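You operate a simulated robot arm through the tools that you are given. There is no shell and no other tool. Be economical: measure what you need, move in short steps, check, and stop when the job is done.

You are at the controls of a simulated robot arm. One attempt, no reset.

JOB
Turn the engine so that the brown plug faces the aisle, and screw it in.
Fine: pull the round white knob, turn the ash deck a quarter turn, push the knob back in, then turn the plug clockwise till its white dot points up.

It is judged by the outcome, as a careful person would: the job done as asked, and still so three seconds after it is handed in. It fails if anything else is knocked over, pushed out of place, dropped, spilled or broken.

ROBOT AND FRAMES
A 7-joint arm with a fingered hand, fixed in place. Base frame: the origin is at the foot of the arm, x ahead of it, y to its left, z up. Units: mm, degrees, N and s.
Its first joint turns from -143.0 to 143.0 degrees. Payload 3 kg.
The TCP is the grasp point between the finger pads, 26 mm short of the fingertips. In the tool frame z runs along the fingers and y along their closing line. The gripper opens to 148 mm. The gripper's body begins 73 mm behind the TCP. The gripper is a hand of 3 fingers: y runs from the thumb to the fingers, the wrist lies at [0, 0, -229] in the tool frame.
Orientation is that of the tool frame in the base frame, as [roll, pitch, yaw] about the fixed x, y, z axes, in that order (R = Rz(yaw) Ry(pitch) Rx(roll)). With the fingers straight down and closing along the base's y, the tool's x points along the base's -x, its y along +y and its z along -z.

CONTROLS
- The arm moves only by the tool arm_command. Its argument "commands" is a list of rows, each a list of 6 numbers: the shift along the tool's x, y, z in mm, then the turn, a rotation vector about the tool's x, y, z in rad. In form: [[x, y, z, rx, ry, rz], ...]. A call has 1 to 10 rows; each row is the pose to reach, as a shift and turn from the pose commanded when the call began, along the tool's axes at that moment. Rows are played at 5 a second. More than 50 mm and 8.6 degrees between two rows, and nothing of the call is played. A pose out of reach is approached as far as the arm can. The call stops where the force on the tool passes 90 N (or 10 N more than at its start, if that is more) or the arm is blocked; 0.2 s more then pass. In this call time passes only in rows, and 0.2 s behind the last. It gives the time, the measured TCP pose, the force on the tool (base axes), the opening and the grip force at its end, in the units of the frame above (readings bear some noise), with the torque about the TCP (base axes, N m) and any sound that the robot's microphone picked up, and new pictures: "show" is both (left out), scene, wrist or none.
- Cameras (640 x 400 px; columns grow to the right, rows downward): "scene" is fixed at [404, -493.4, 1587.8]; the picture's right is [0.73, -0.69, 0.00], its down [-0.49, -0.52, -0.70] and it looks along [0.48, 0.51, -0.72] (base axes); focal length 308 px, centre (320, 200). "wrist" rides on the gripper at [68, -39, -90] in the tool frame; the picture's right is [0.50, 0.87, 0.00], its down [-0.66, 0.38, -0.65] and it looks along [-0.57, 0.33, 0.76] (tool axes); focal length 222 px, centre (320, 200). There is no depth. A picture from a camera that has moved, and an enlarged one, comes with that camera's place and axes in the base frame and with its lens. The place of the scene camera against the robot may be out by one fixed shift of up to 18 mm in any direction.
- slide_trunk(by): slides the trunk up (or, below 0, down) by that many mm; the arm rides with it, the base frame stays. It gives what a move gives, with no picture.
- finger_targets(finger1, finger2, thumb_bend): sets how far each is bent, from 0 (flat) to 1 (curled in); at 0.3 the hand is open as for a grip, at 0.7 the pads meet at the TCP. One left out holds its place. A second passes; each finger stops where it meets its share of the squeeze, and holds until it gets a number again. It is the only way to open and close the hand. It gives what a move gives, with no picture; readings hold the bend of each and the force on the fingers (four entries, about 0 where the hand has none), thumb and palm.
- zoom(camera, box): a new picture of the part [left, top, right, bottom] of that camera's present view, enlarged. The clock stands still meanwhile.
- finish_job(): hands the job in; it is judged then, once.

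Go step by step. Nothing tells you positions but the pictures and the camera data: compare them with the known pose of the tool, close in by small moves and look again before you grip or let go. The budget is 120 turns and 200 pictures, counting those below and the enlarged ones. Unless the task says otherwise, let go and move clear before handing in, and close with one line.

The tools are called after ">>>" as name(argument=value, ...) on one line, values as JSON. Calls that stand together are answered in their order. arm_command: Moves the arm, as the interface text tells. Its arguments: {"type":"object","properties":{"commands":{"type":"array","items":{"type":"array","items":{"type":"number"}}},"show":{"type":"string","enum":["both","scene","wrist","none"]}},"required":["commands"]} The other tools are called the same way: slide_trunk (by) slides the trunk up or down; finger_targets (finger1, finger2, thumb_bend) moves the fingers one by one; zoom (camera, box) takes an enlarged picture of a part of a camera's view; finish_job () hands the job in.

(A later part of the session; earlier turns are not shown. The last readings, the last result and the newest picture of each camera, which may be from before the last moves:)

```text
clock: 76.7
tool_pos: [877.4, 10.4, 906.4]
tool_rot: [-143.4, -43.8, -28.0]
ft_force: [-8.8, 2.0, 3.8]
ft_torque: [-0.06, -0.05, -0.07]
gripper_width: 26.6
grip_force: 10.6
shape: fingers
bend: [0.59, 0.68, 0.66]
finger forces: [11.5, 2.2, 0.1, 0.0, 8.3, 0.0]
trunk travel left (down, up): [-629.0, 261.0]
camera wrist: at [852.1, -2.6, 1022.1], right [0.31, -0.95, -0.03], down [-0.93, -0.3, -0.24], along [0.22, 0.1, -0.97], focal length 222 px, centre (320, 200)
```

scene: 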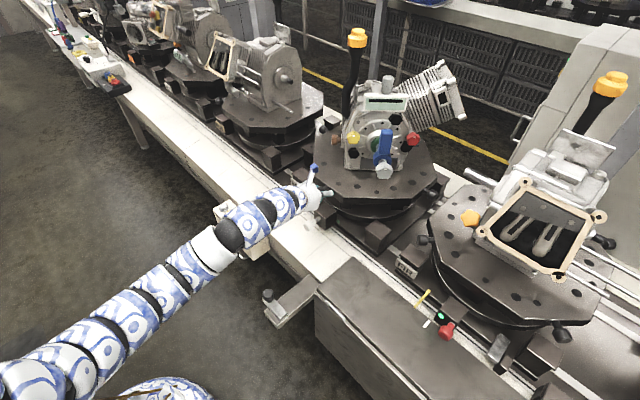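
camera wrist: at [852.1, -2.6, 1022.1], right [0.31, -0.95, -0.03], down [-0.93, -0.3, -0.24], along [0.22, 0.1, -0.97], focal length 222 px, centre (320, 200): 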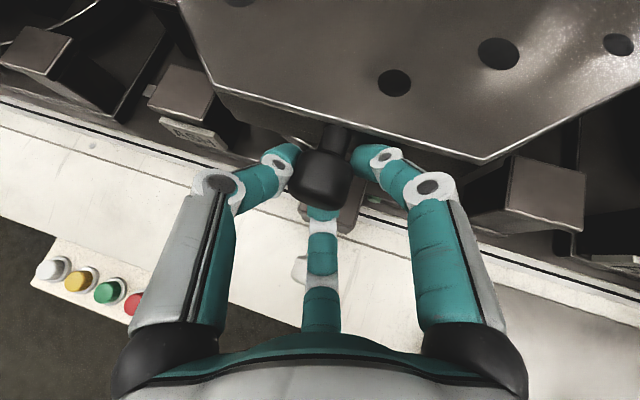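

The deck is halfway (about 43°). Continuing the swing.

>>> arm_command(commands=[[4.7, 11.8, -3.4, 0.022, -0.014, -0.018], [9.6, 23.6, -6.2, 0.043, -0.027, -0.036], [15.1, 35.3, -8.5, 0.065, -0.041, -0.055], [20.9, 46.9, -10.4, 0.087, -0.055, -0.073], [27.1, 58.4, -11.7, 0.108, -0.068, -0.091], [33.6, 69.8, -12.4, 0.13, -0.082, -0.109], [40.5, 81, -12.5, 0.152, -0.096, -0.128], [47.8, 92.1, -12.2, 0.173, -0.109, -0.146], [55.3, 102.7, -11.2, 0.195, -0.123, -0.164], [63.1, 113.2, -9.8, 0.217, -0.137, -0.182]], show="both")

```text
clock: 78.8
tool_pos: [912.1, -116.1, 907.1]
tool_rot: [-143.1, -43.6, -9.9]
ft_force: [-2.8, 0.2, -3.4]
ft_torque: [0.01, 0.12, 0.0]
gripper_width: 25.9
grip_force: 6.2
shape: fingers
bend: [0.58, 0.68, 0.67]
finger forces: [4.7, 0.9, 0.1, 0.1, 5.8, 0.0]
trunk travel left (down, up): [-629.0, 261.0]
camera wrist: at [890.1, -136.1, 1022.5], right [0.59, -0.81, -0.03], down [-0.79, -0.57, -0.24], along [0.17, 0.16, -0.97], focal length 222 px, centre (320, 200)
```

scene: 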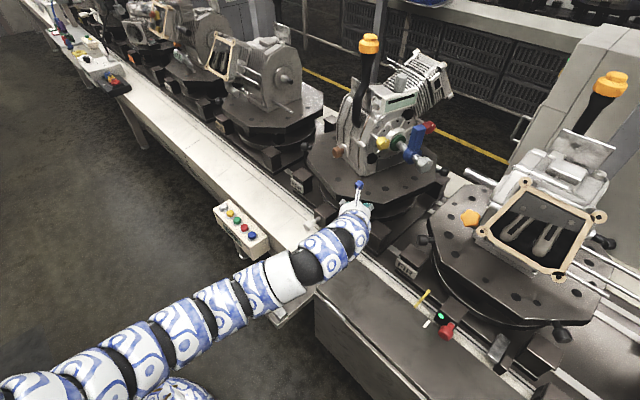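
wrist: 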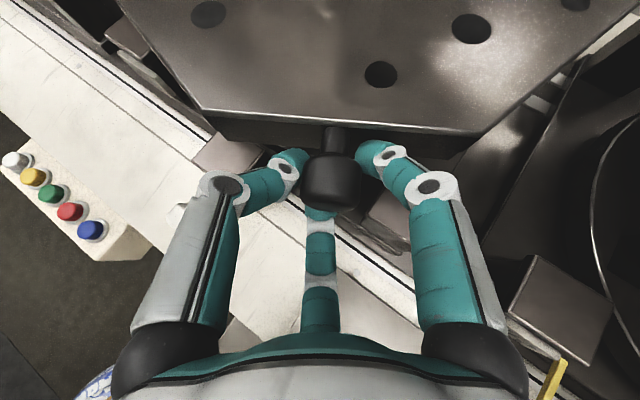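

About 210° of the 225° handle angle reached. Continuing carefully to about 224° and listening for a click.

>>> arm_command(commands=[[6.8, 11.5, -0.7, 0.025, -0.016, -0.021], [13.7, 22.8, -0.9, 0.05, -0.032, -0.042], [22, 35.7, -0.6, 0.076, -0.048, -0.064], [30.6, 48.3, 0.2, 0.101, -0.064, -0.085]], show="both")

```text
clock: 79.8
tool_pos: [945.9, -160.1, 907.7]
tool_rot: [-143.2, -43.6, -1.6]
ft_force: [-7.8, -5.4, -1.2]
ft_torque: [-0.05, 0.03, -0.09]
gripper_width: 24.4
grip_force: 8.1
shape: fingers
bend: [0.58, 0.69, 0.69]
finger forces: [9.1, 0.7, 0.1, 0.1, 6.7, 0.1]
trunk travel left (down, up): [-629.0, 261.0]
camera wrist: at [928.1, -183.7, 1022.6], right [0.7, -0.71, -0.03], down [-0.7, -0.68, -0.24], along [0.15, 0.19, -0.97], focal length 222 px, centre (320, 200)
```

scene: 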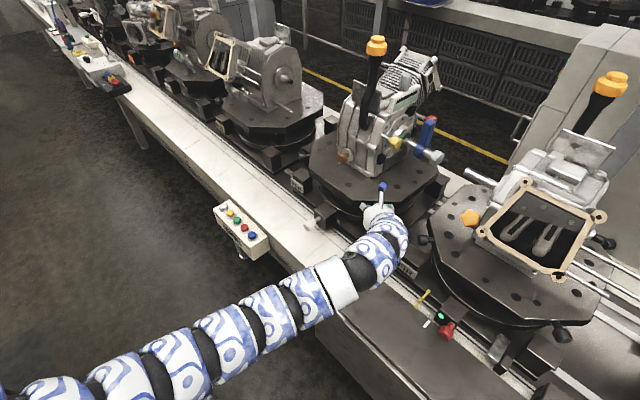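
wrist: 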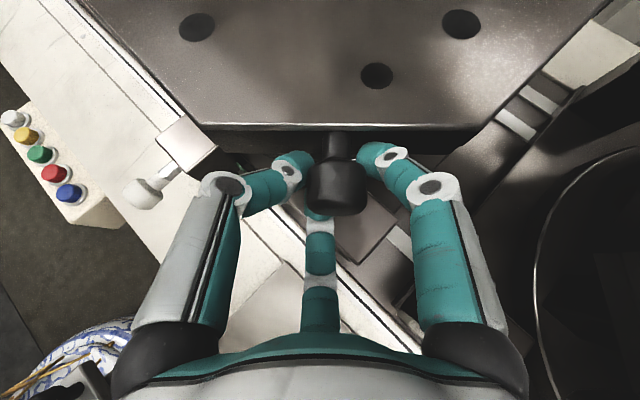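

>>> zoom(camera="scene", box=[280, 70, 480, 250])

```text
2.22 times, centred on (380, 160) of scene
camera zoom: at [404.0, -493.4, 1587.8], right [0.73, -0.69, 0.0], down [-0.49, -0.52, -0.7], along [0.48, 0.51, -0.72], focal length 684 px, centre (187, 289)
```

zoom: 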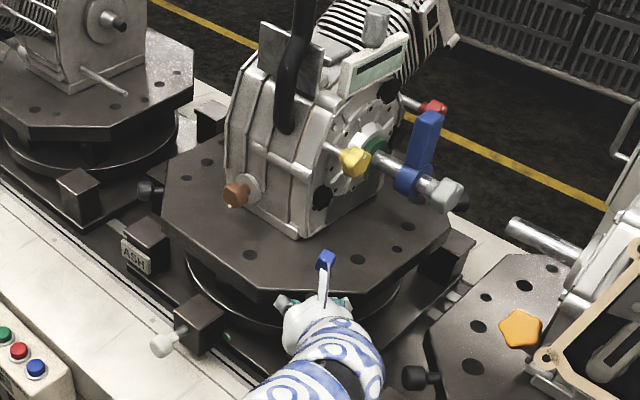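

>>> zoom(camera="wrist", box=[60, 0, 380, 200])

>>> zoom(camera="wrist", box=[300, 60, 620, 260])

```text
2.00 times, centred on (220, 100) of wrist
camera zoom: at [928.1, -183.7, 1022.6], right [0.7, -0.71, -0.03], down [-0.7, -0.68, -0.24], along [0.15, 0.19, -0.97], focal length 444 px, centre (520, 400)
```

zoom: 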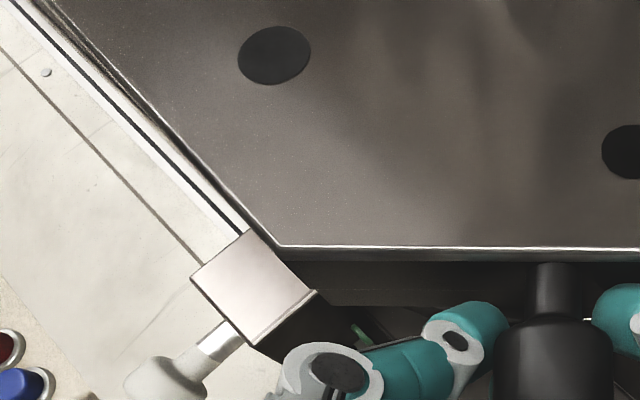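

```text
2.00 times, centred on (460, 160) of wrist
camera zoom: at [928.1, -183.7, 1022.6], right [0.7, -0.71, -0.03], down [-0.7, -0.68, -0.24], along [0.15, 0.19, -0.97], focal length 444 px, centre (40, 280)
```

zoom: 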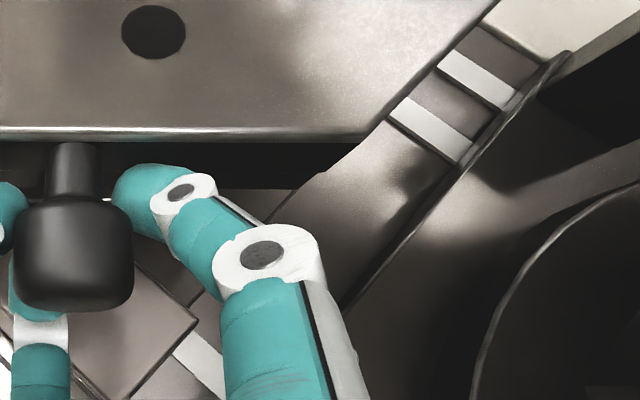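

By the deck's front edge against the rail I'm within about 1° of square. A small final nudge, then I'll check again.

>>> arm_command(commands=[[1.2, 1.9, 0, 0.006, -0.004, -0.005], [2.4, 3.8, 0, 0.012, -0.008, -0.01], [2.4, 3.8, 0, 0.012, -0.008, -0.01]], show="none")

>>> zoom(camera="wrist", box=[60, 0, 220, 130])

```text
clock: 80.7
tool_pos: [947.6, -162.4, 906.9]
tool_rot: [-143.1, -43.5, -0.5]
ft_force: [-10.3, -3.6, -0.6]
ft_torque: [-0.03, 0.08, -0.02]
gripper_width: 24.6
grip_force: 7.7
shape: fingers
bend: [0.58, 0.69, 0.69]
finger forces: [7.2, 0.6, 0.0, 0.0, 8.1, 0.0]
trunk travel left (down, up): [-629.0, 261.0]
```

```text
3.08 times, centred on (140, 65) of wrist
camera zoom: at [931.4, -186.1, 1022.1], right [0.71, -0.7, -0.03], down [-0.69, -0.69, -0.24], along [0.14, 0.19, -0.97], focal length 684 px, centre (874, 615)
```

zoom: 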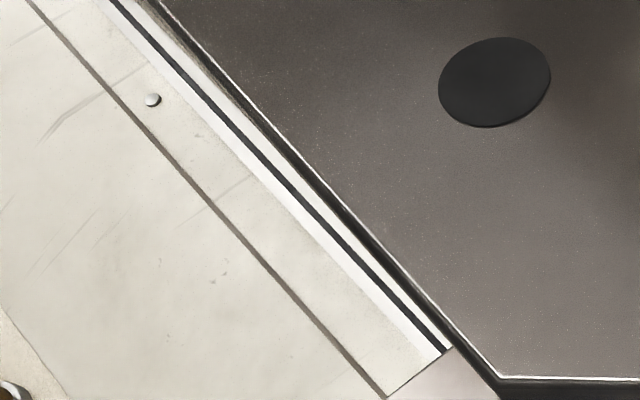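

Comparing the deck edge with the rail line, it still needs about 2°. Another nudge.

>>> arm_command(commands=[[2.2, 3.7, -0.1, 0.007, -0.005, -0.006], [4.4, 7.3, -0.3, 0.014, -0.009, -0.012], [4.4, 7.3, -0.3, 0.014, -0.009, -0.012]], show="none")

>>> zoom(camera="wrist", box=[60, 0, 220, 130])

>>> zoom(camera="scene", box=[280, 70, 480, 250])

```text
clock: 81.5
tool_pos: [954.0, -168.8, 907.2]
tool_rot: [-143.3, -43.6, 0.7]
ft_force: [-6.2, -3.5, -4.2]
ft_torque: [-0.12, 0.16, -0.03]
gripper_width: 24.3
grip_force: 8.1
shape: fingers
bend: [0.58, 0.69, 0.69]
finger forces: [7.3, 1.0, 0.1, 0.0, 7.5, 0.0]
trunk travel left (down, up): [-629.0, 261.0]
```

```text
3.08 times, centred on (140, 65) of wrist
camera zoom: at [938.0, -193.0, 1022.6], right [0.73, -0.69, -0.03], down [-0.67, -0.7, -0.24], along [0.14, 0.19, -0.97], focal length 684 px, centre (874, 615)
```

zoom: 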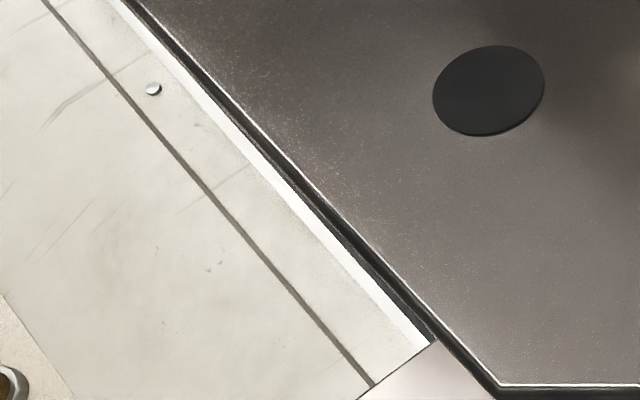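

```text
2.22 times, centred on (380, 160) of scene
camera zoom: at [404.0, -493.4, 1587.8], right [0.73, -0.69, 0.0], down [-0.49, -0.52, -0.7], along [0.48, 0.51, -0.72], focal length 684 px, centre (187, 289)
```

zoom: 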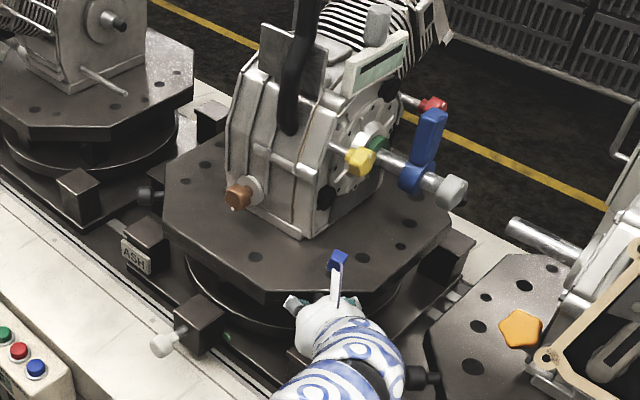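

The left handle and deck corners now match the starting picture, so it looks square. Releasing the handle and backing out.

>>> finger_targets(finger1=0.5, finger2=0.45, thumb_bend=0.5)

>>> arm_command(commands=[[0, 0, -15, 0, 0, 0], [0, 0, -35, 0, 0, 0], [0, 0, -60, 0, 0, 0], [0, 0, -90, 0, 0, 0]], show="wrist")

>>> zoom(camera="scene", box=[280, 70, 480, 250])

```text
clock: 82.5
tool_pos: [953.4, -170.6, 908.8]
tool_rot: [-143.2, -43.6, 0.7]
ft_force: [-21.3, -26.3, 2.2]
ft_torque: [-0.12, -0.01, -0.02]
gripper_width: 45.0
grip_force: 16.8
shape: fingers
bend: [0.53, 0.45, 0.56]
finger forces: [12.0, 0.0, 0.1, 0.0, 21.7, 0.1]
trunk travel left (down, up): [-629.0, 261.0]
```

```text
clock: 83.5
tool_pos: [904.5, -223.2, 958.4]
tool_rot: [-143.2, -43.5, 0.8]
ft_force: [-0.6, 0.5, -0.4]
ft_torque: [0.01, 0.0, 0.0]
gripper_width: 61.7
grip_force: 0.0
shape: fingers
bend: [0.5, 0.45, 0.5]
finger forces: [0.0, 0.0, 0.0, 0.1, 0.0, 0.0]
trunk travel left (down, up): [-629.0, 261.0]
camera wrist: at [888.4, -246.2, 1074.0], right [0.73, -0.68, -0.03], down [-0.67, -0.7, -0.24], along [0.14, 0.19, -0.97], focal length 222 px, centre (320, 200)
```

wrist: 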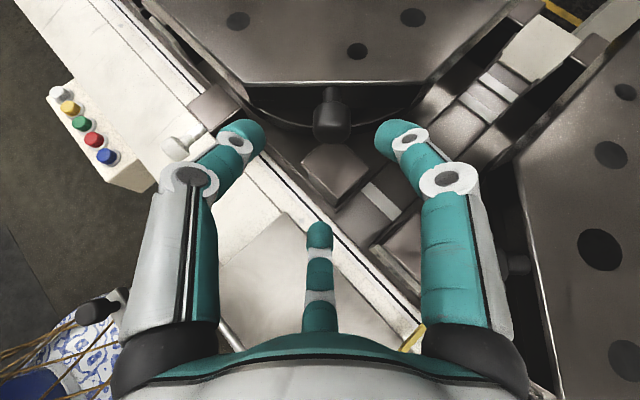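

```text
2.22 times, centred on (380, 160) of scene
camera zoom: at [404.0, -493.4, 1587.8], right [0.73, -0.69, 0.0], down [-0.49, -0.52, -0.7], along [0.48, 0.51, -0.72], focal length 684 px, centre (187, 289)
```

zoom: 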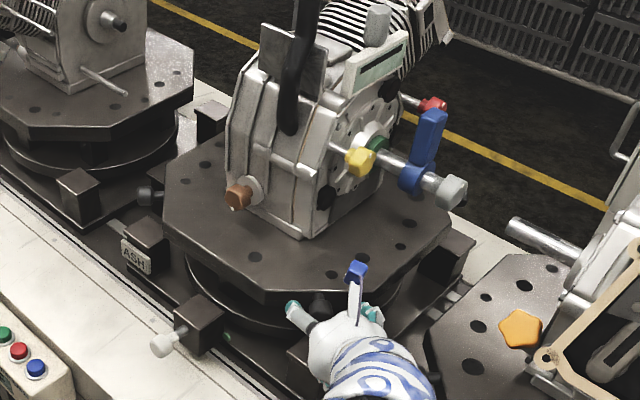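

The deck holds its quarter turn: handles sit where others were at the start, and the brown plug faces the aisle. Now I close a fist and come in front of the white knob to push it in.

>>> arm_command(commands=[[-17, -27, 12.5, -0.069, 0.043, 0.058], [-34, -54, 25, -0.138, 0.087, 0.116], [-51, -81, 37.5, -0.207, 0.13, 0.174], [-68, -108, 50, -0.276, 0.174, 0.232], [-85, -135, 62.5, -0.345, 0.217, 0.29], [-101, -162, 75, -0.414, 0.26, 0.348], [-118, -189, 88, -0.483, 0.304, 0.406], [-135.3, -216.5, 100.5, -0.552, 0.347, 0.464]], show="none")

>>> finger_targets(finger1=0.75, finger2=0.75, thumb_bend=0.75)

>>> zoom(camera="wrist", box=[0, 0, 640, 400])

```text
clock: 85.2
tool_pos: [770.5, 9.9, 902.8]
tool_rot: [-143.3, -43.5, -45.1]
ft_force: [-0.3, -0.3, -0.3]
ft_torque: [0.03, -0.03, -0.01]
gripper_width: 61.9
grip_force: 0.0
shape: fingers
bend: [0.5, 0.45, 0.5]
finger forces: [0.1, 0.0, 0.0, 0.0, 0.0, 0.0]
trunk travel left (down, up): [-629.0, 261.0]
```

```text
clock: 86.2
tool_pos: [770.3, 9.4, 902.4]
tool_rot: [-143.3, -43.6, -45.1]
ft_force: [-0.4, -0.2, -0.9]
ft_torque: [-0.01, 0.0, 0.02]
gripper_width: 0.2
grip_force: 0.0
shape: fingers
bend: [0.73, 0.72, 0.73]
finger forces: [0.1, 0.0, 0.0, 0.1, 0.0, 0.0]
trunk travel left (down, up): [-629.0, 261.0]
```

```text
1.00 times, centred on (320, 200) of wrist
camera zoom: at [742.9, 4.4, 1017.3], right [0.02, -1.0, -0.03], down [-0.97, -0.01, -0.24], along [0.23, 0.03, -0.97], focal length 222 px, centre (320, 200)
```

zoom: 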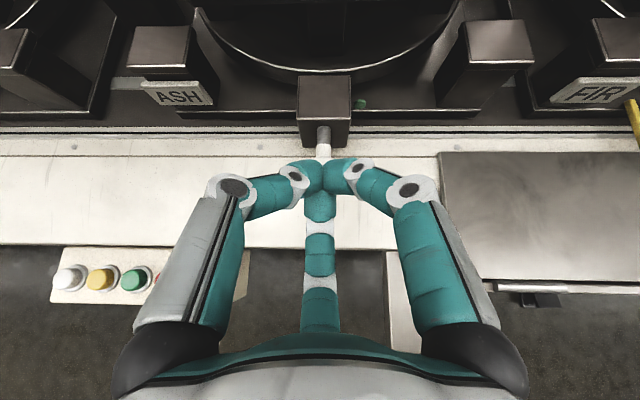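

>>> arm_command(commands=[[-16.5, 10.8, 15.5, 0, 0, 0], [-33, 21.6, 31, 0, 0, 0], [-49, 32.4, 46.5, 0, 0, 0], [-66, 43.2, 62, 0, 0, 0]], show="wrist")

>>> zoom(camera="scene", box=[260, 160, 370, 260])

```text
clock: 87.2
tool_pos: [774.1, 9.1, 800.3]
tool_rot: [-143.4, -43.6, -45.0]
ft_force: [0.3, -0.1, -0.9]
ft_torque: [-0.01, 0.03, -0.02]
gripper_width: 0.0
grip_force: 0.1
shape: fingers
bend: [0.73, 0.72, 0.73]
finger forces: [0.0, 0.0, 0.0, 0.0, 0.1, 0.0]
trunk travel left (down, up): [-629.0, 261.0]
camera wrist: at [746.4, 3.8, 916.5], right [0.02, -1.0, -0.03], down [-0.97, -0.01, -0.23], along [0.23, 0.03, -0.97], focal length 222 px, centre (320, 200)
```

wrist: 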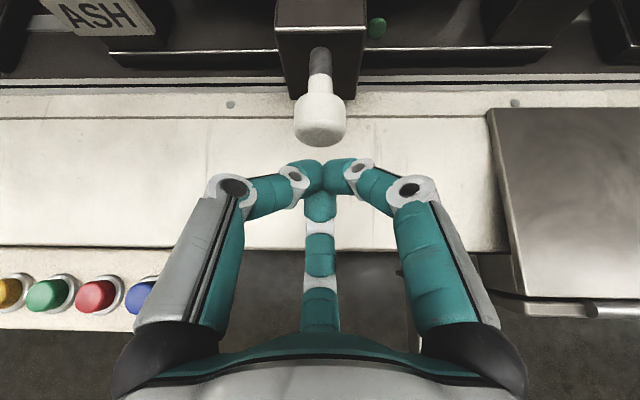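

```text
4.00 times, centred on (315, 210) of scene
camera zoom: at [404.0, -493.4, 1587.8], right [0.73, -0.69, 0.0], down [-0.49, -0.52, -0.7], along [0.48, 0.51, -0.72], focal length 1231 px, centre (340, 160)
```

zoom: 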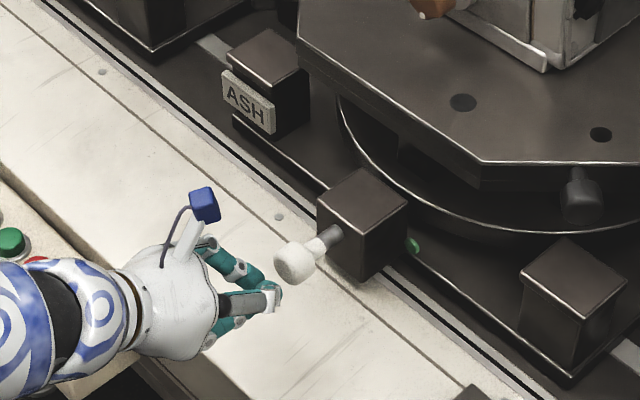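

Aligned. Pushing along +x in small steps.

>>> arm_command(commands=[[4.1, -2.2, 6.5, 0, 0, 0], [8.2, -4.4, 13, 0, 0, 0], [11.2, -6.1, 17.9, 0, 0, 0], [14.3, -7.8, 22.8, 0, 0, 0], [17.4, -9.4, 27.7, 0, 0, 0], [19.9, -10.8, 31.7, 0, 0, 0], [22.5, -12.2, 35.8, 0, 0, 0]], show="wrist")

>>> zoom(camera="scene", box=[260, 160, 370, 260])

```text
clock: 88.8
tool_pos: [816.6, 9.7, 802.8]
tool_rot: [-143.4, -43.5, -44.8]
ft_force: [-32.4, 8.7, 1.4]
ft_torque: [0.08, 0.3, 0.11]
gripper_width: 0.2
grip_force: 20.1
shape: fingers
bend: [0.74, 0.73, 0.76]
finger forces: [0.0, 0.1, 0.0, 0.0, 39.9, 0.1]
trunk travel left (down, up): [-629.0, 261.0]
camera wrist: at [788.2, 5.3, 917.4], right [0.02, -1.0, -0.03], down [-0.97, -0.01, -0.23], along [0.23, 0.03, -0.97], focal length 222 px, centre (320, 200)
```

wrist: 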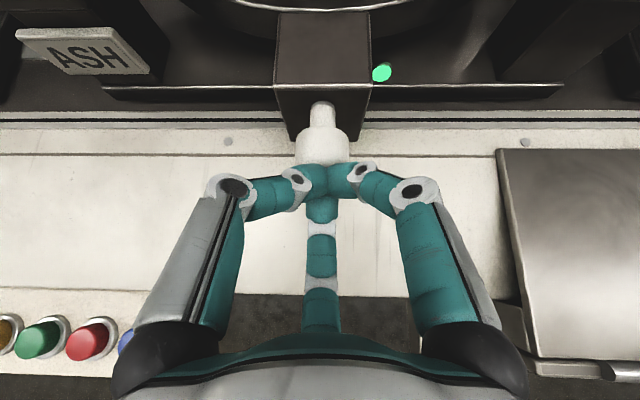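

```text
4.00 times, centred on (315, 210) of scene
camera zoom: at [404.0, -493.4, 1587.8], right [0.73, -0.69, 0.0], down [-0.49, -0.52, -0.7], along [0.48, 0.51, -0.72], focal length 1231 px, centre (340, 160)
```

zoom: 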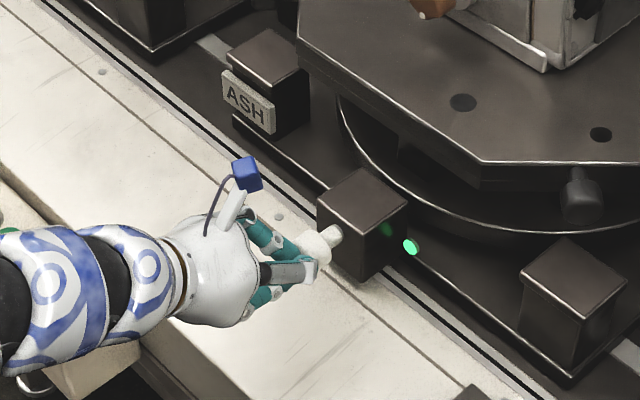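

The green lamp is lit again: the pin is home. Backing away and rising to view the brown plug, flattening the hand.

>>> arm_command(commands=[[-0.6, -6.7, -36, 0, 0, 0], [-1.3, -13.4, -72.6, 0, 0, 0], [25, -35, -77, 0.036, 0.06, -0.002], [51, -57, -81, 0.072, 0.12, -0.004], [77, -78, -86, 0.108, 0.18, -0.007], [103, -100, -90, 0.144, 0.24, -0.009], [130, -122, -94.6, 0.18, 0.3, -0.011]], show="both")

```text
clock: 90.5
tool_pos: [841.5, 46.1, 998.6]
tool_rot: [-118.0, -55.4, -64.6]
ft_force: [-0.1, -0.9, -1.8]
ft_torque: [0.0, -0.01, -0.01]
gripper_width: 0.0
grip_force: 0.0
shape: fingers
bend: [0.73, 0.73, 0.73]
finger forces: [0.0, 0.1, 0.1, 0.1, 0.0, 0.0]
trunk travel left (down, up): [-629.0, 261.0]
camera wrist: at [776.4, 40.5, 1097.8], right [0.02, -1.0, -0.02], down [-0.83, -0.01, -0.56], along [0.55, 0.03, -0.83], focal length 222 px, centre (320, 200)
```

scene: 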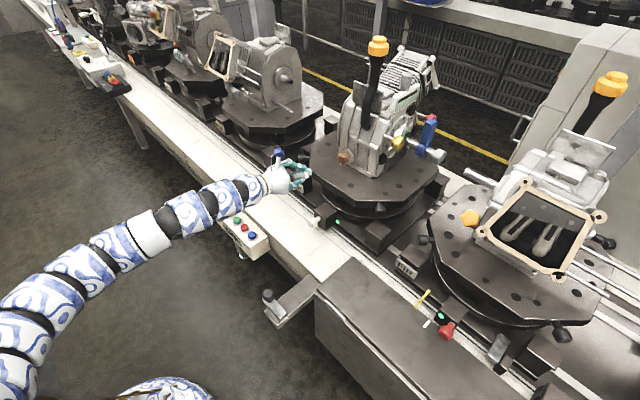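
wrist: 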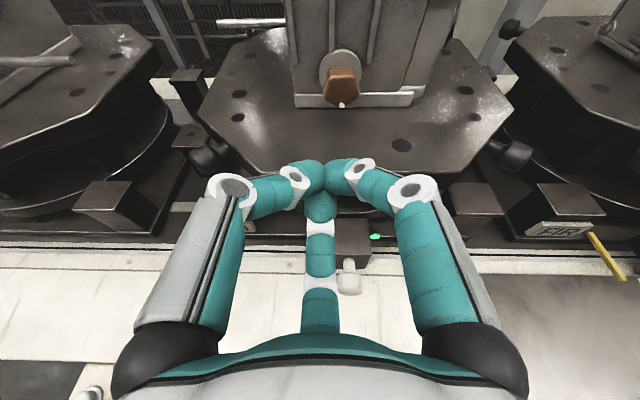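

>>> zoom(camera="wrist", box=[270, 0, 430, 130])

>>> zoom(camera="scene", box=[310, 100, 410, 190])

```text
3.08 times, centred on (350, 65) of wrist
camera zoom: at [776.4, 40.5, 1097.8], right [0.02, -1.0, -0.02], down [-0.83, -0.01, -0.56], along [0.55, 0.03, -0.83], focal length 684 px, centre (228, 615)
```

zoom: 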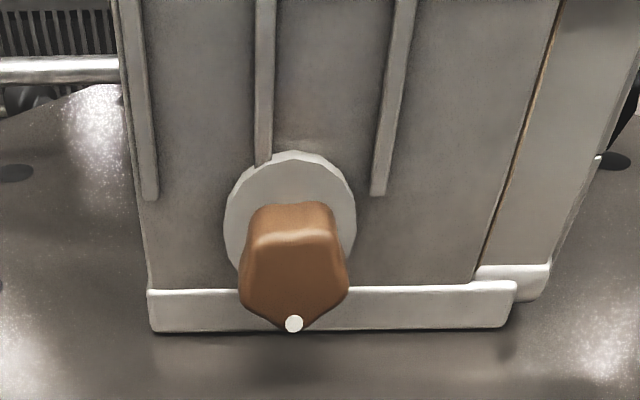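

```text
4.44 times, centred on (360, 145) of scene
camera zoom: at [404.0, -493.4, 1587.8], right [0.73, -0.69, 0.0], down [-0.49, -0.52, -0.7], along [0.48, 0.51, -0.72], focal length 1368 px, centre (142, 444)
```

zoom: 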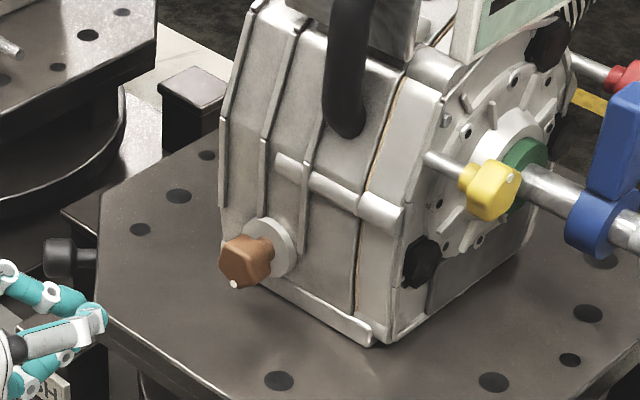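

The plug is a five-sided head with its white dot pointing straight down, so it needs half a turn clockwise. I'll roll the hand back so I can turn it clockwise with plenty of joint range, in front of the engine first.

>>> arm_command(commands=[[0, 0, -5, -0.02, 0, -0.133], [0, 0, -10, -0.04, 0, -0.266], [0, 0, -10, -0.06, 0, -0.4], [0, 0, -10, -0.08, 0, -0.533], [0, 0, -10, -0.1, 0, -0.666], [0, 0, -10, -0.12, 0, -0.8], [0, 0, -10, -0.14, -0.001, -0.933]], show="none")

>>> arm_command(commands=[[0, 0, 0, -0.02, 0, -0.133], [0, 0, 0, -0.04, 0, -0.266], [0, 0, 0, -0.06, 0, -0.4], [0, 0, 0, -0.08, 0, -0.533], [0, 0, 0, -0.1, 0, -0.666], [0, 0, 0, -0.12, 0, -0.8], [0, 0, 0, -0.14, -0.001, -0.933]], show="both")

>>> finger_targets(finger1=0.45, finger2=0.45, thumb_bend=0.45)

```text
clock: 92.0
tool_pos: [833.3, 41.7, 1001.0]
tool_rot: [124.7, -61.0, 52.6]
ft_force: [0.3, -1.3, -0.5]
ft_torque: [-0.02, 0.01, 0.0]
gripper_width: 0.1
grip_force: 0.1
shape: fingers
bend: [0.73, 0.73, 0.73]
finger forces: [0.1, 0.1, 0.1, 0.1, 0.0, 0.1]
trunk travel left (down, up): [-629.0, 261.0]
```

```text
clock: 93.7
tool_pos: [833.3, 42.0, 1001.8]
tool_rot: [100.2, -10.7, 76.9]
ft_force: [0.8, -0.3, -0.6]
ft_torque: [-0.02, -0.01, 0.01]
gripper_width: 0.1
grip_force: 0.1
shape: fingers
bend: [0.73, 0.73, 0.73]
finger forces: [0.1, 0.0, 0.0, 0.0, 0.0, 0.0]
trunk travel left (down, up): [-629.0, 261.0]
camera wrist: at [755.9, 132.5, 991.2], right [0.22, 0.29, 0.93], down [-0.73, -0.58, 0.36], along [0.65, -0.76, 0.08], focal length 222 px, centre (320, 200)
```

scene: 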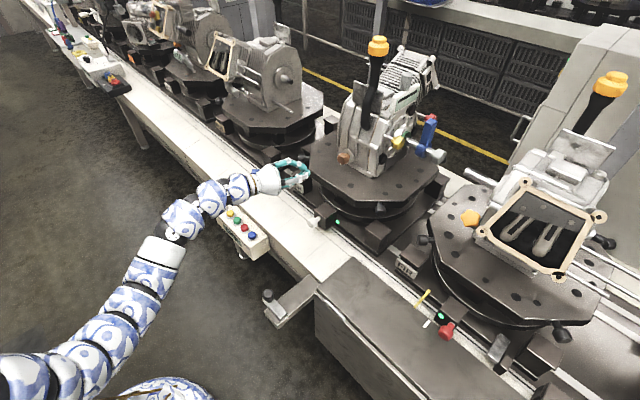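
wrist: 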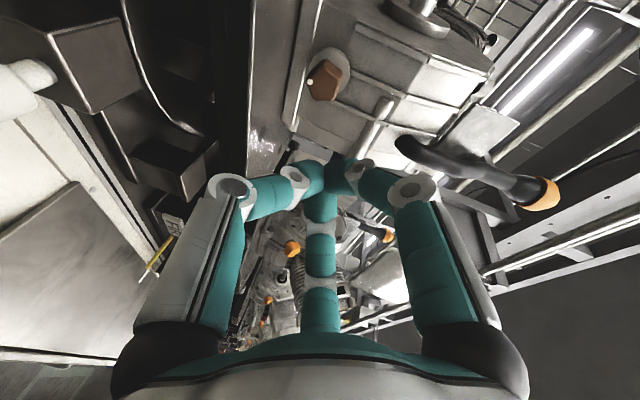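

```text
clock: 94.7
tool_pos: [834.2, 42.1, 1001.0]
tool_rot: [100.3, -10.9, 76.9]
ft_force: [-0.8, 0.0, -0.5]
ft_torque: [0.04, -0.01, 0.02]
gripper_width: 78.3
grip_force: 0.1
shape: fingers
bend: [0.45, 0.45, 0.45]
finger forces: [0.0, 0.0, 0.1, 0.1, 0.1, 0.1]
trunk travel left (down, up): [-629.0, 261.0]
```

>>> zoom(camera="wrist", box=[260, 20, 400, 130])

```text
3.64 times, centred on (330, 75) of wrist
camera zoom: at [756.0, 132.6, 991.4], right [0.22, 0.29, 0.93], down [-0.73, -0.59, 0.36], along [0.65, -0.76, 0.08], focal length 808 px, centre (284, 654)
```

zoom: 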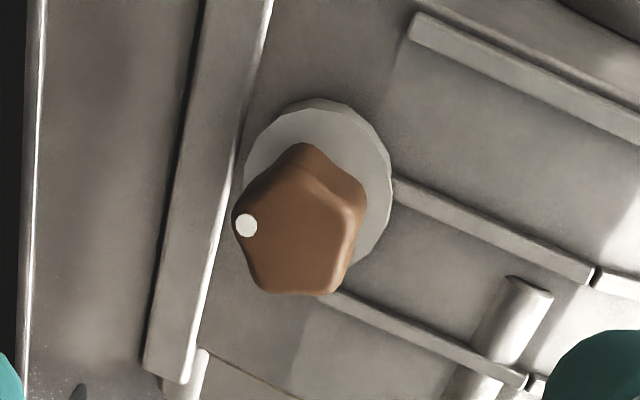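

The plug's front face centre is at about (999, 27, 970) with the head ~31 mm deep. I'll turn the hand to align a finger with a flat and move to 80 mm short of it.

>>> arm_command(commands=[[2.6, 0.3, 21.5, 0.023, 0.013, 0.101], [5.2, 0.6, 43, 0.047, 0.027, 0.202], [7.9, 0.9, 64.6, 0.07, 0.04, 0.304], [10.5, 1.2, 86.2, 0.094, 0.054, 0.405]], show="both")

```text
clock: 95.7
tool_pos: [919.4, 36.9, 991.4]
tool_rot: [106.7, -34.2, 74.5]
ft_force: [-0.4, -0.4, 0.5]
ft_torque: [0.0, -0.02, 0.04]
gripper_width: 78.0
grip_force: 0.0
shape: fingers
bend: [0.45, 0.45, 0.45]
finger forces: [0.1, 0.0, 0.1, 0.0, 0.0, 0.0]
trunk travel left (down, up): [-629.0, 261.0]
camera wrist: at [841.7, 122.4, 1018.8], right [0.22, -0.12, 0.97], down [-0.73, -0.68, 0.09], along [0.65, -0.72, -0.24], focal length 222 px, centre (320, 200)
```

scene: 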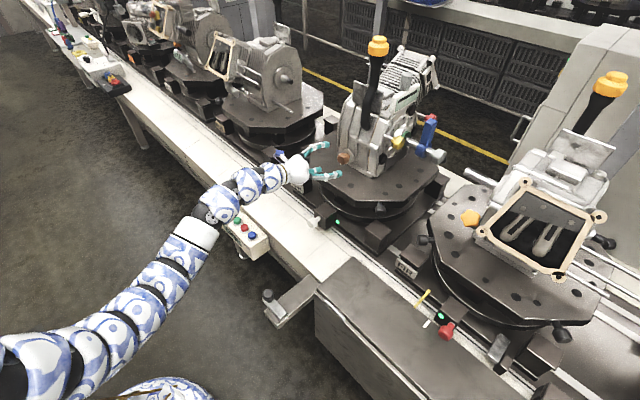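
wrist: 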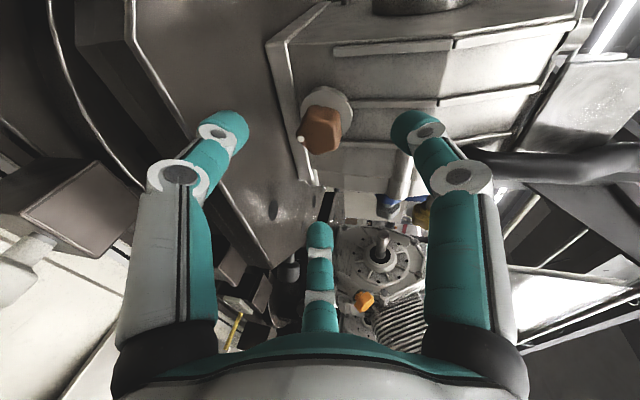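

Lined up. Narrowing the fingers a bit and sliding in over the plug head.

>>> finger_targets(finger1=0.52, finger2=0.52, thumb_bend=0.52)

>>> arm_command(commands=[[-1, -0.6, 20, 0, 0, 0], [-2.1, -1.3, 40, 0, 0, 0], [-2.1, -1.3, 60, 0, 0, 0], [-2.1, -1.3, 78, 0, 0, 0]], show="wrist")

>>> zoom(camera="scene", box=[290, 110, 400, 200])

```text
clock: 96.7
tool_pos: [919.2, 36.6, 990.0]
tool_rot: [106.5, -34.1, 74.4]
ft_force: [-0.2, 0.1, 0.4]
ft_torque: [0.01, -0.02, -0.03]
gripper_width: 56.3
grip_force: 0.1
shape: fingers
bend: [0.52, 0.52, 0.52]
finger forces: [0.0, 0.0, 0.1, 0.0, 0.1, 0.0]
trunk travel left (down, up): [-629.0, 261.0]
```

```text
clock: 97.7
tool_pos: [993.3, 29.5, 970.9]
tool_rot: [106.6, -34.3, 74.6]
ft_force: [-8.7, 1.3, 1.2]
ft_torque: [-0.07, -0.3, 0.18]
gripper_width: 52.5
grip_force: 5.0
shape: fingers
bend: [0.53, 0.52, 0.52]
finger forces: [10.0, 0.0, 0.0, 0.1, 0.0, 0.0]
trunk travel left (down, up): [-629.0, 261.0]
camera wrist: at [915.7, 114.9, 998.0], right [0.22, -0.12, 0.97], down [-0.73, -0.68, 0.09], along [0.65, -0.72, -0.24], focal length 222 px, centre (320, 200)
```

wrist: 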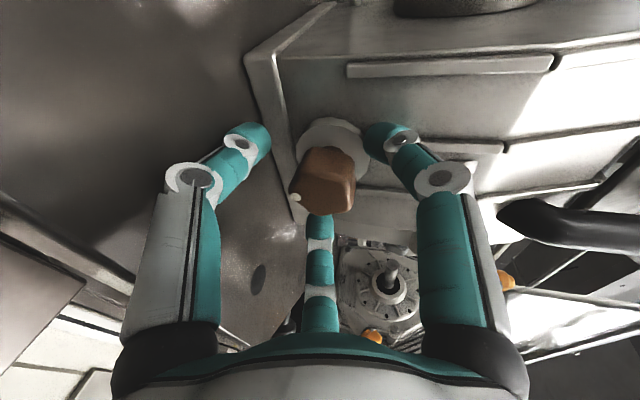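

```text
4.44 times, centred on (345, 155) of scene
camera zoom: at [404.0, -493.4, 1587.8], right [0.73, -0.69, 0.0], down [-0.49, -0.52, -0.7], along [0.48, 0.51, -0.72], focal length 1368 px, centre (209, 400)
```

zoom: 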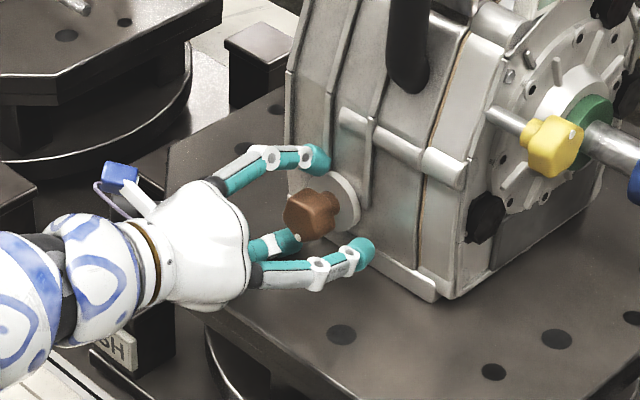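

Finger 1's tip just touched the casing; backing off 4 mm and closing on the head.

>>> arm_command(commands=[[0, 0, -5, 0, 0, 0]], show="none")

>>> finger_targets(finger1=0.7, finger2=0.7, thumb_bend=0.7)

>>> zoom(camera="wrist", box=[200, 80, 440, 280])

```text
clock: 98.0
tool_pos: [989.6, 28.2, 969.7]
tool_rot: [106.7, -34.1, 74.3]
ft_force: [0.4, -0.8, -0.1]
ft_torque: [0.0, -0.02, -0.03]
gripper_width: 55.8
grip_force: 0.1
shape: fingers
bend: [0.52, 0.52, 0.52]
finger forces: [0.1, 0.0, 0.0, 0.0, 0.1, 0.0]
trunk travel left (down, up): [-629.0, 261.0]
```

```text
clock: 99.0
tool_pos: [987.8, 28.5, 970.5]
tool_rot: [106.5, -34.1, 74.4]
ft_force: [-1.6, 4.6, 3.7]
ft_torque: [-0.03, -0.38, 0.23]
gripper_width: 31.0
grip_force: 14.6
shape: fingers
bend: [0.57, 0.64, 0.64]
finger forces: [15.7, 4.9, 0.1, 0.0, 9.4, 0.1]
trunk travel left (down, up): [-629.0, 261.0]
```

```text
2.00 times, centred on (320, 180) of wrist
camera zoom: at [911.6, 114.5, 998.1], right [0.22, -0.12, 0.97], down [-0.73, -0.68, 0.09], along [0.65, -0.72, -0.24], focal length 444 px, centre (320, 240)
```

zoom: 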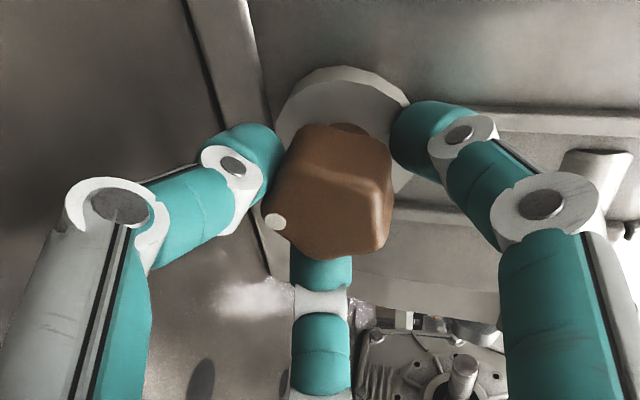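

Gripped. Turning clockwise (about the plug's axis) in small steps.

>>> arm_command(commands=[[0, 0, 0, 0.022, 0.013, 0.097], [0, 0, 0, 0.044, 0.027, 0.193], [0, 0, 0, 0.066, 0.04, 0.29], [0, 0, 0, 0.088, 0.053, 0.386], [0, 0, 0, 0.111, 0.067, 0.483]], show="wrist")

```text
clock: 100.2
tool_pos: [990.3, 28.8, 970.0]
tool_rot: [121.9, -61.0, 62.9]
ft_force: [-1.1, 7.2, -2.1]
ft_torque: [-0.15, -0.17, 0.26]
gripper_width: 27.2
grip_force: 13.5
shape: fingers
bend: [0.58, 0.64, 0.64]
finger forces: [10.6, 6.5, 0.0, 0.1, 10.3, 0.0]
trunk travel left (down, up): [-629.0, 261.0]
camera wrist: at [911.7, 90.2, 1036.1], right [0.22, -0.57, 0.79], down [-0.73, -0.64, -0.25], along [0.65, -0.52, -0.55], focal length 222 px, centre (320, 200)
```

wrist: 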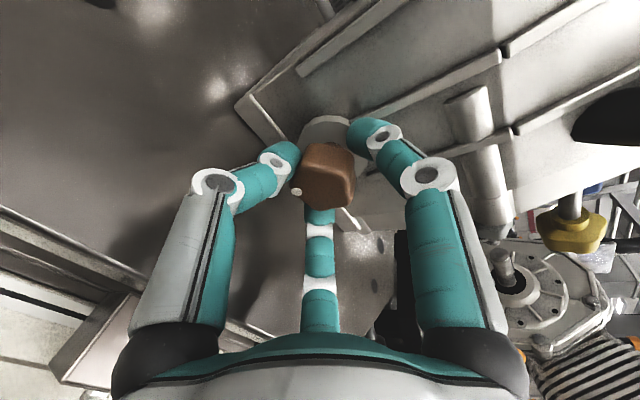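

The plug turns with the hand (dot fixed relative to the fingers, 29° so far). Continuing about 60° more.

>>> arm_command(commands=[[0, 0, 0, 0.029, 0.017, 0.127], [0, 0, 0, 0.058, 0.035, 0.254], [0, 0, 0, 0.087, 0.052, 0.38], [0, 0, 0, 0.116, 0.07, 0.507], [0, 0, 0, 0.145, 0.087, 0.634], [0, 0, 0, 0.174, 0.105, 0.761], [0, 0, 0, 0.203, 0.122, 0.888], [0, 0, 0, 0.232, 0.14, 1.014]], show="wrist")

```text
clock: 102.0
tool_pos: [988.9, 27.8, 969.7]
tool_rot: [-100.3, -54.1, -68.2]
ft_force: [2.3, 7.2, 9.7]
ft_torque: [-0.23, 0.02, 0.17]
gripper_width: 25.3
grip_force: 18.0
shape: fingers
bend: [0.59, 0.64, 0.64]
finger forces: [9.6, 15.3, 0.0, 0.1, 10.5, 0.0]
trunk travel left (down, up): [-629.0, 261.0]
camera wrist: at [911.1, 1.1, 1056.5], right [0.22, -0.97, -0.09], down [-0.73, -0.1, -0.68], along [0.65, 0.22, -0.73], focal length 222 px, centre (320, 200)
```

wrist: 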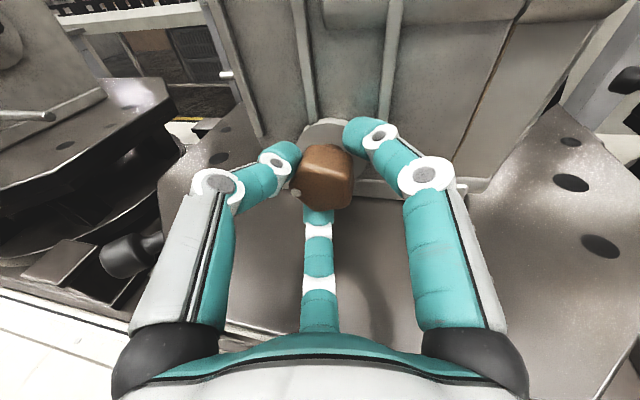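

A quarter turn of the plug is done (dot now at the left). Releasing, backing off slightly, rotating the hand back about 96°, to re-grip.

>>> finger_targets(finger1=0.5, finger2=0.5, thumb_bend=0.5)

>>> arm_command(commands=[[0, 0, -10, 0, 0, 0], [0, 0, -10, -0.028, -0.017, -0.125], [0, 0, -10, -0.057, -0.034, -0.249], [0, 0, -10, -0.085, -0.051, -0.374], [0, 0, -10, -0.114, -0.069, -0.498], [0, 0, -10, -0.142, -0.086, -0.623], [0, 0, -10, -0.171, -0.103, -0.747], [0, 0, -10, -0.185, -0.112, -0.81]], show="none")

>>> arm_command(commands=[[0, 0, 0, -0.028, -0.017, -0.125], [0, 0, 0, -0.057, -0.034, -0.249], [0, 0, 0, -0.085, -0.051, -0.374], [0, 0, 0, -0.114, -0.069, -0.498], [0, 0, 0, -0.142, -0.086, -0.623], [0, 0, 0, -0.171, -0.103, -0.747], [0, 0, 0, -0.185, -0.112, -0.81]], show="wrist")

```text
clock: 103.0
tool_pos: [988.2, 26.7, 972.8]
tool_rot: [-100.1, -54.2, -68.3]
ft_force: [6.1, 0.3, 23.3]
ft_torque: [-0.09, 0.47, 0.05]
gripper_width: 61.3
grip_force: 11.3
shape: fingers
bend: [0.5, 0.61, 0.5]
finger forces: [0.0, 23.4, 0.1, 0.0, 0.0, 0.1]
trunk travel left (down, up): [-629.0, 261.0]
```

```text
clock: 104.8
tool_pos: [979.9, 24.6, 970.9]
tool_rot: [138.9, -70.9, 47.2]
ft_force: [-0.6, -0.5, 1.0]
ft_torque: [0.0, -0.01, -0.04]
gripper_width: 61.4
grip_force: 0.0
shape: fingers
bend: [0.5, 0.5, 0.5]
finger forces: [0.0, 0.1, 0.0, 0.1, 0.0, 0.1]
trunk travel left (down, up): [-629.0, 261.0]
```

```text
clock: 106.5
tool_pos: [979.1, 25.9, 971.5]
tool_rot: [104.5, -26.9, 75.5]
ft_force: [-0.5, 1.8, 2.0]
ft_torque: [0.1, 0.0, 0.0]
gripper_width: 60.0
grip_force: 1.5
shape: fingers
bend: [0.5, 0.5, 0.51]
finger forces: [0.0, 0.0, 0.0, 0.0, 2.2, 0.0]
trunk travel left (down, up): [-629.0, 261.0]
camera wrist: at [901.6, 113.8, 987.6], right [0.23, 0.01, 0.97], down [-0.73, -0.66, 0.18], along [0.65, -0.75, -0.14], focal length 222 px, centre (320, 200)
```

wrist: 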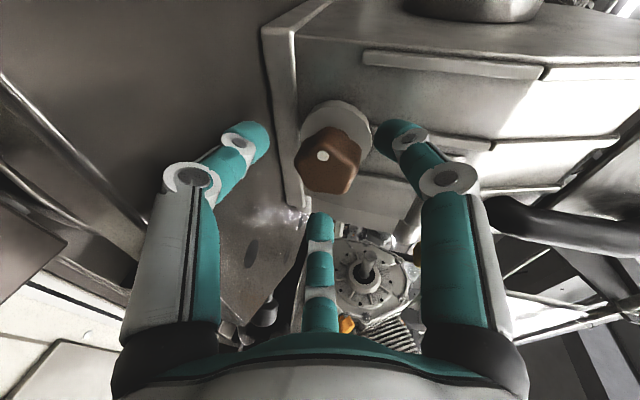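

The dot is now on the +y side and the hand is back at its start angle. Advancing and gripping again.

>>> arm_command(commands=[[1.5, -0.8, 5, 0, 0, 0], [2.2, -1.2, 10, 0, 0, 0]], show="none")

>>> finger_targets(finger1=0.7, finger2=0.7, thumb_bend=0.7)

>>> zoom(camera="wrist", box=[200, 80, 440, 280])

```text
clock: 107.0
tool_pos: [989.7, 25.5, 971.3]
tool_rot: [104.4, -27.0, 75.4]
ft_force: [0.5, -0.3, 2.8]
ft_torque: [0.04, -0.07, -0.07]
gripper_width: 58.9
grip_force: 1.6
shape: fingers
bend: [0.5, 0.5, 0.51]
finger forces: [0.1, 0.0, 0.1, 0.0, 2.6, 0.0]
trunk travel left (down, up): [-629.0, 261.0]
```

```text
clock: 108.0
tool_pos: [988.7, 27.9, 969.0]
tool_rot: [104.4, -27.0, 75.6]
ft_force: [-4.3, 6.4, 5.7]
ft_torque: [0.07, -0.62, 0.37]
gripper_width: 31.4
grip_force: 18.5
shape: fingers
bend: [0.56, 0.64, 0.64]
finger forces: [24.1, 4.7, 0.0, 0.0, 8.4, 0.0]
trunk travel left (down, up): [-629.0, 261.0]
```

```text
2.00 times, centred on (320, 180) of wrist
camera zoom: at [912.0, 116.1, 986.6], right [0.22, 0.01, 0.97], down [-0.73, -0.66, 0.17], along [0.65, -0.75, -0.14], focal length 444 px, centre (320, 240)
```

zoom: 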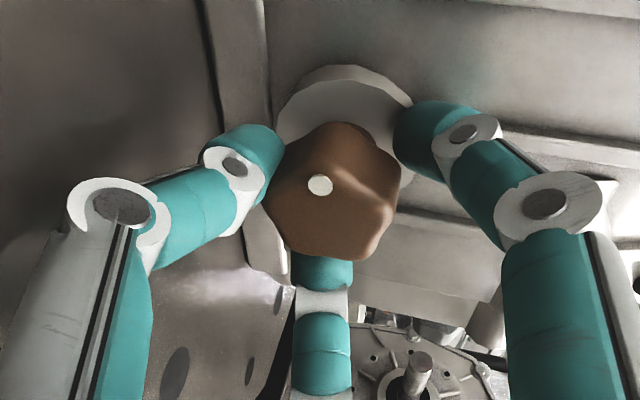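

Gripped again. Turning clockwise 60°.

>>> arm_command(commands=[[0, 0, 0, 0.029, 0.017, 0.127], [0, 0, 0, 0.058, 0.035, 0.254], [0, 0, 0, 0.087, 0.052, 0.38], [0, 0, 0, 0.116, 0.07, 0.507], [0, 0, 0, 0.145, 0.087, 0.634], [0, 0, 0, 0.174, 0.105, 0.761], [0, 0, 0, 0.203, 0.122, 0.888], [0, 0, 0, 0.232, 0.14, 1.014]], show="wrist")

>>> zoom(camera="wrist", box=[200, 80, 440, 280])

```text
clock: 109.8
tool_pos: [989.9, 27.9, 968.5]
tool_rot: [179.0, -77.1, 8.6]
ft_force: [2.3, 8.7, 3.8]
ft_torque: [-0.16, -0.38, 0.22]
gripper_width: 26.8
grip_force: 13.3
shape: fingers
bend: [0.58, 0.64, 0.64]
finger forces: [12.5, 4.8, 0.0, 0.0, 9.8, 0.0]
trunk travel left (down, up): [-629.0, 261.0]
camera wrist: at [911.9, 56.0, 1054.1], right [0.23, -0.84, 0.49], down [-0.73, -0.48, -0.49], along [0.65, -0.25, -0.72], focal length 222 px, centre (320, 200)
```

wrist: 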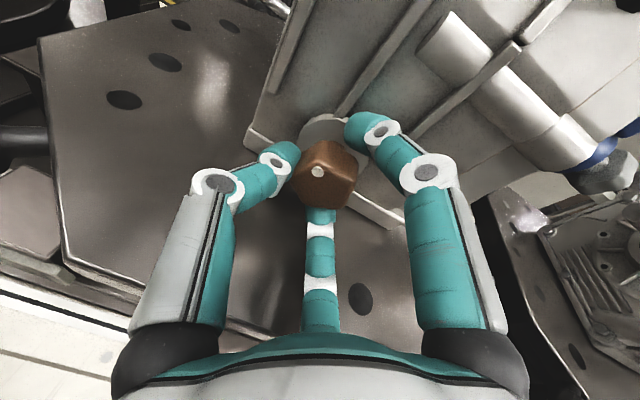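

```text
2.00 times, centred on (320, 180) of wrist
camera zoom: at [911.9, 56.0, 1054.1], right [0.23, -0.84, 0.49], down [-0.73, -0.48, -0.49], along [0.65, -0.25, -0.72], focal length 444 px, centre (320, 240)
```

zoom: 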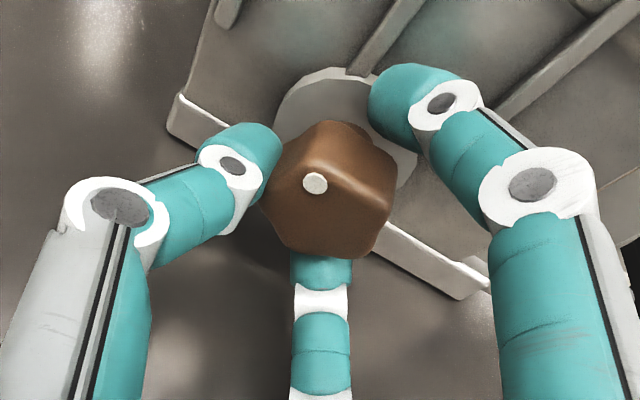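

>>> zoom(camera="scene", box=[310, 120, 390, 190])

```text
5.71 times, centred on (350, 155) of scene
camera zoom: at [404.0, -493.4, 1587.8], right [0.73, -0.69, 0.0], down [-0.49, -0.52, -0.7], along [0.48, 0.51, -0.72], focal length 1758 px, centre (149, 457)
```

zoom: 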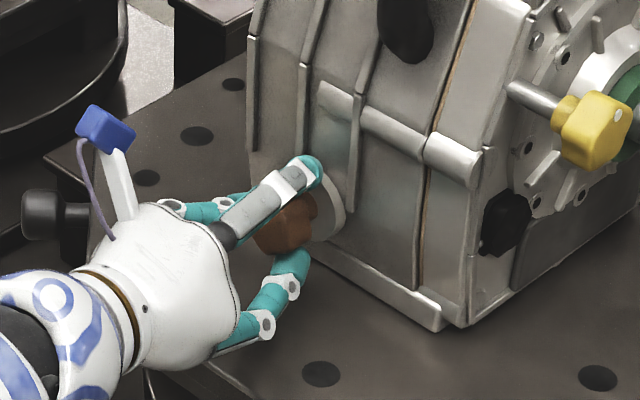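

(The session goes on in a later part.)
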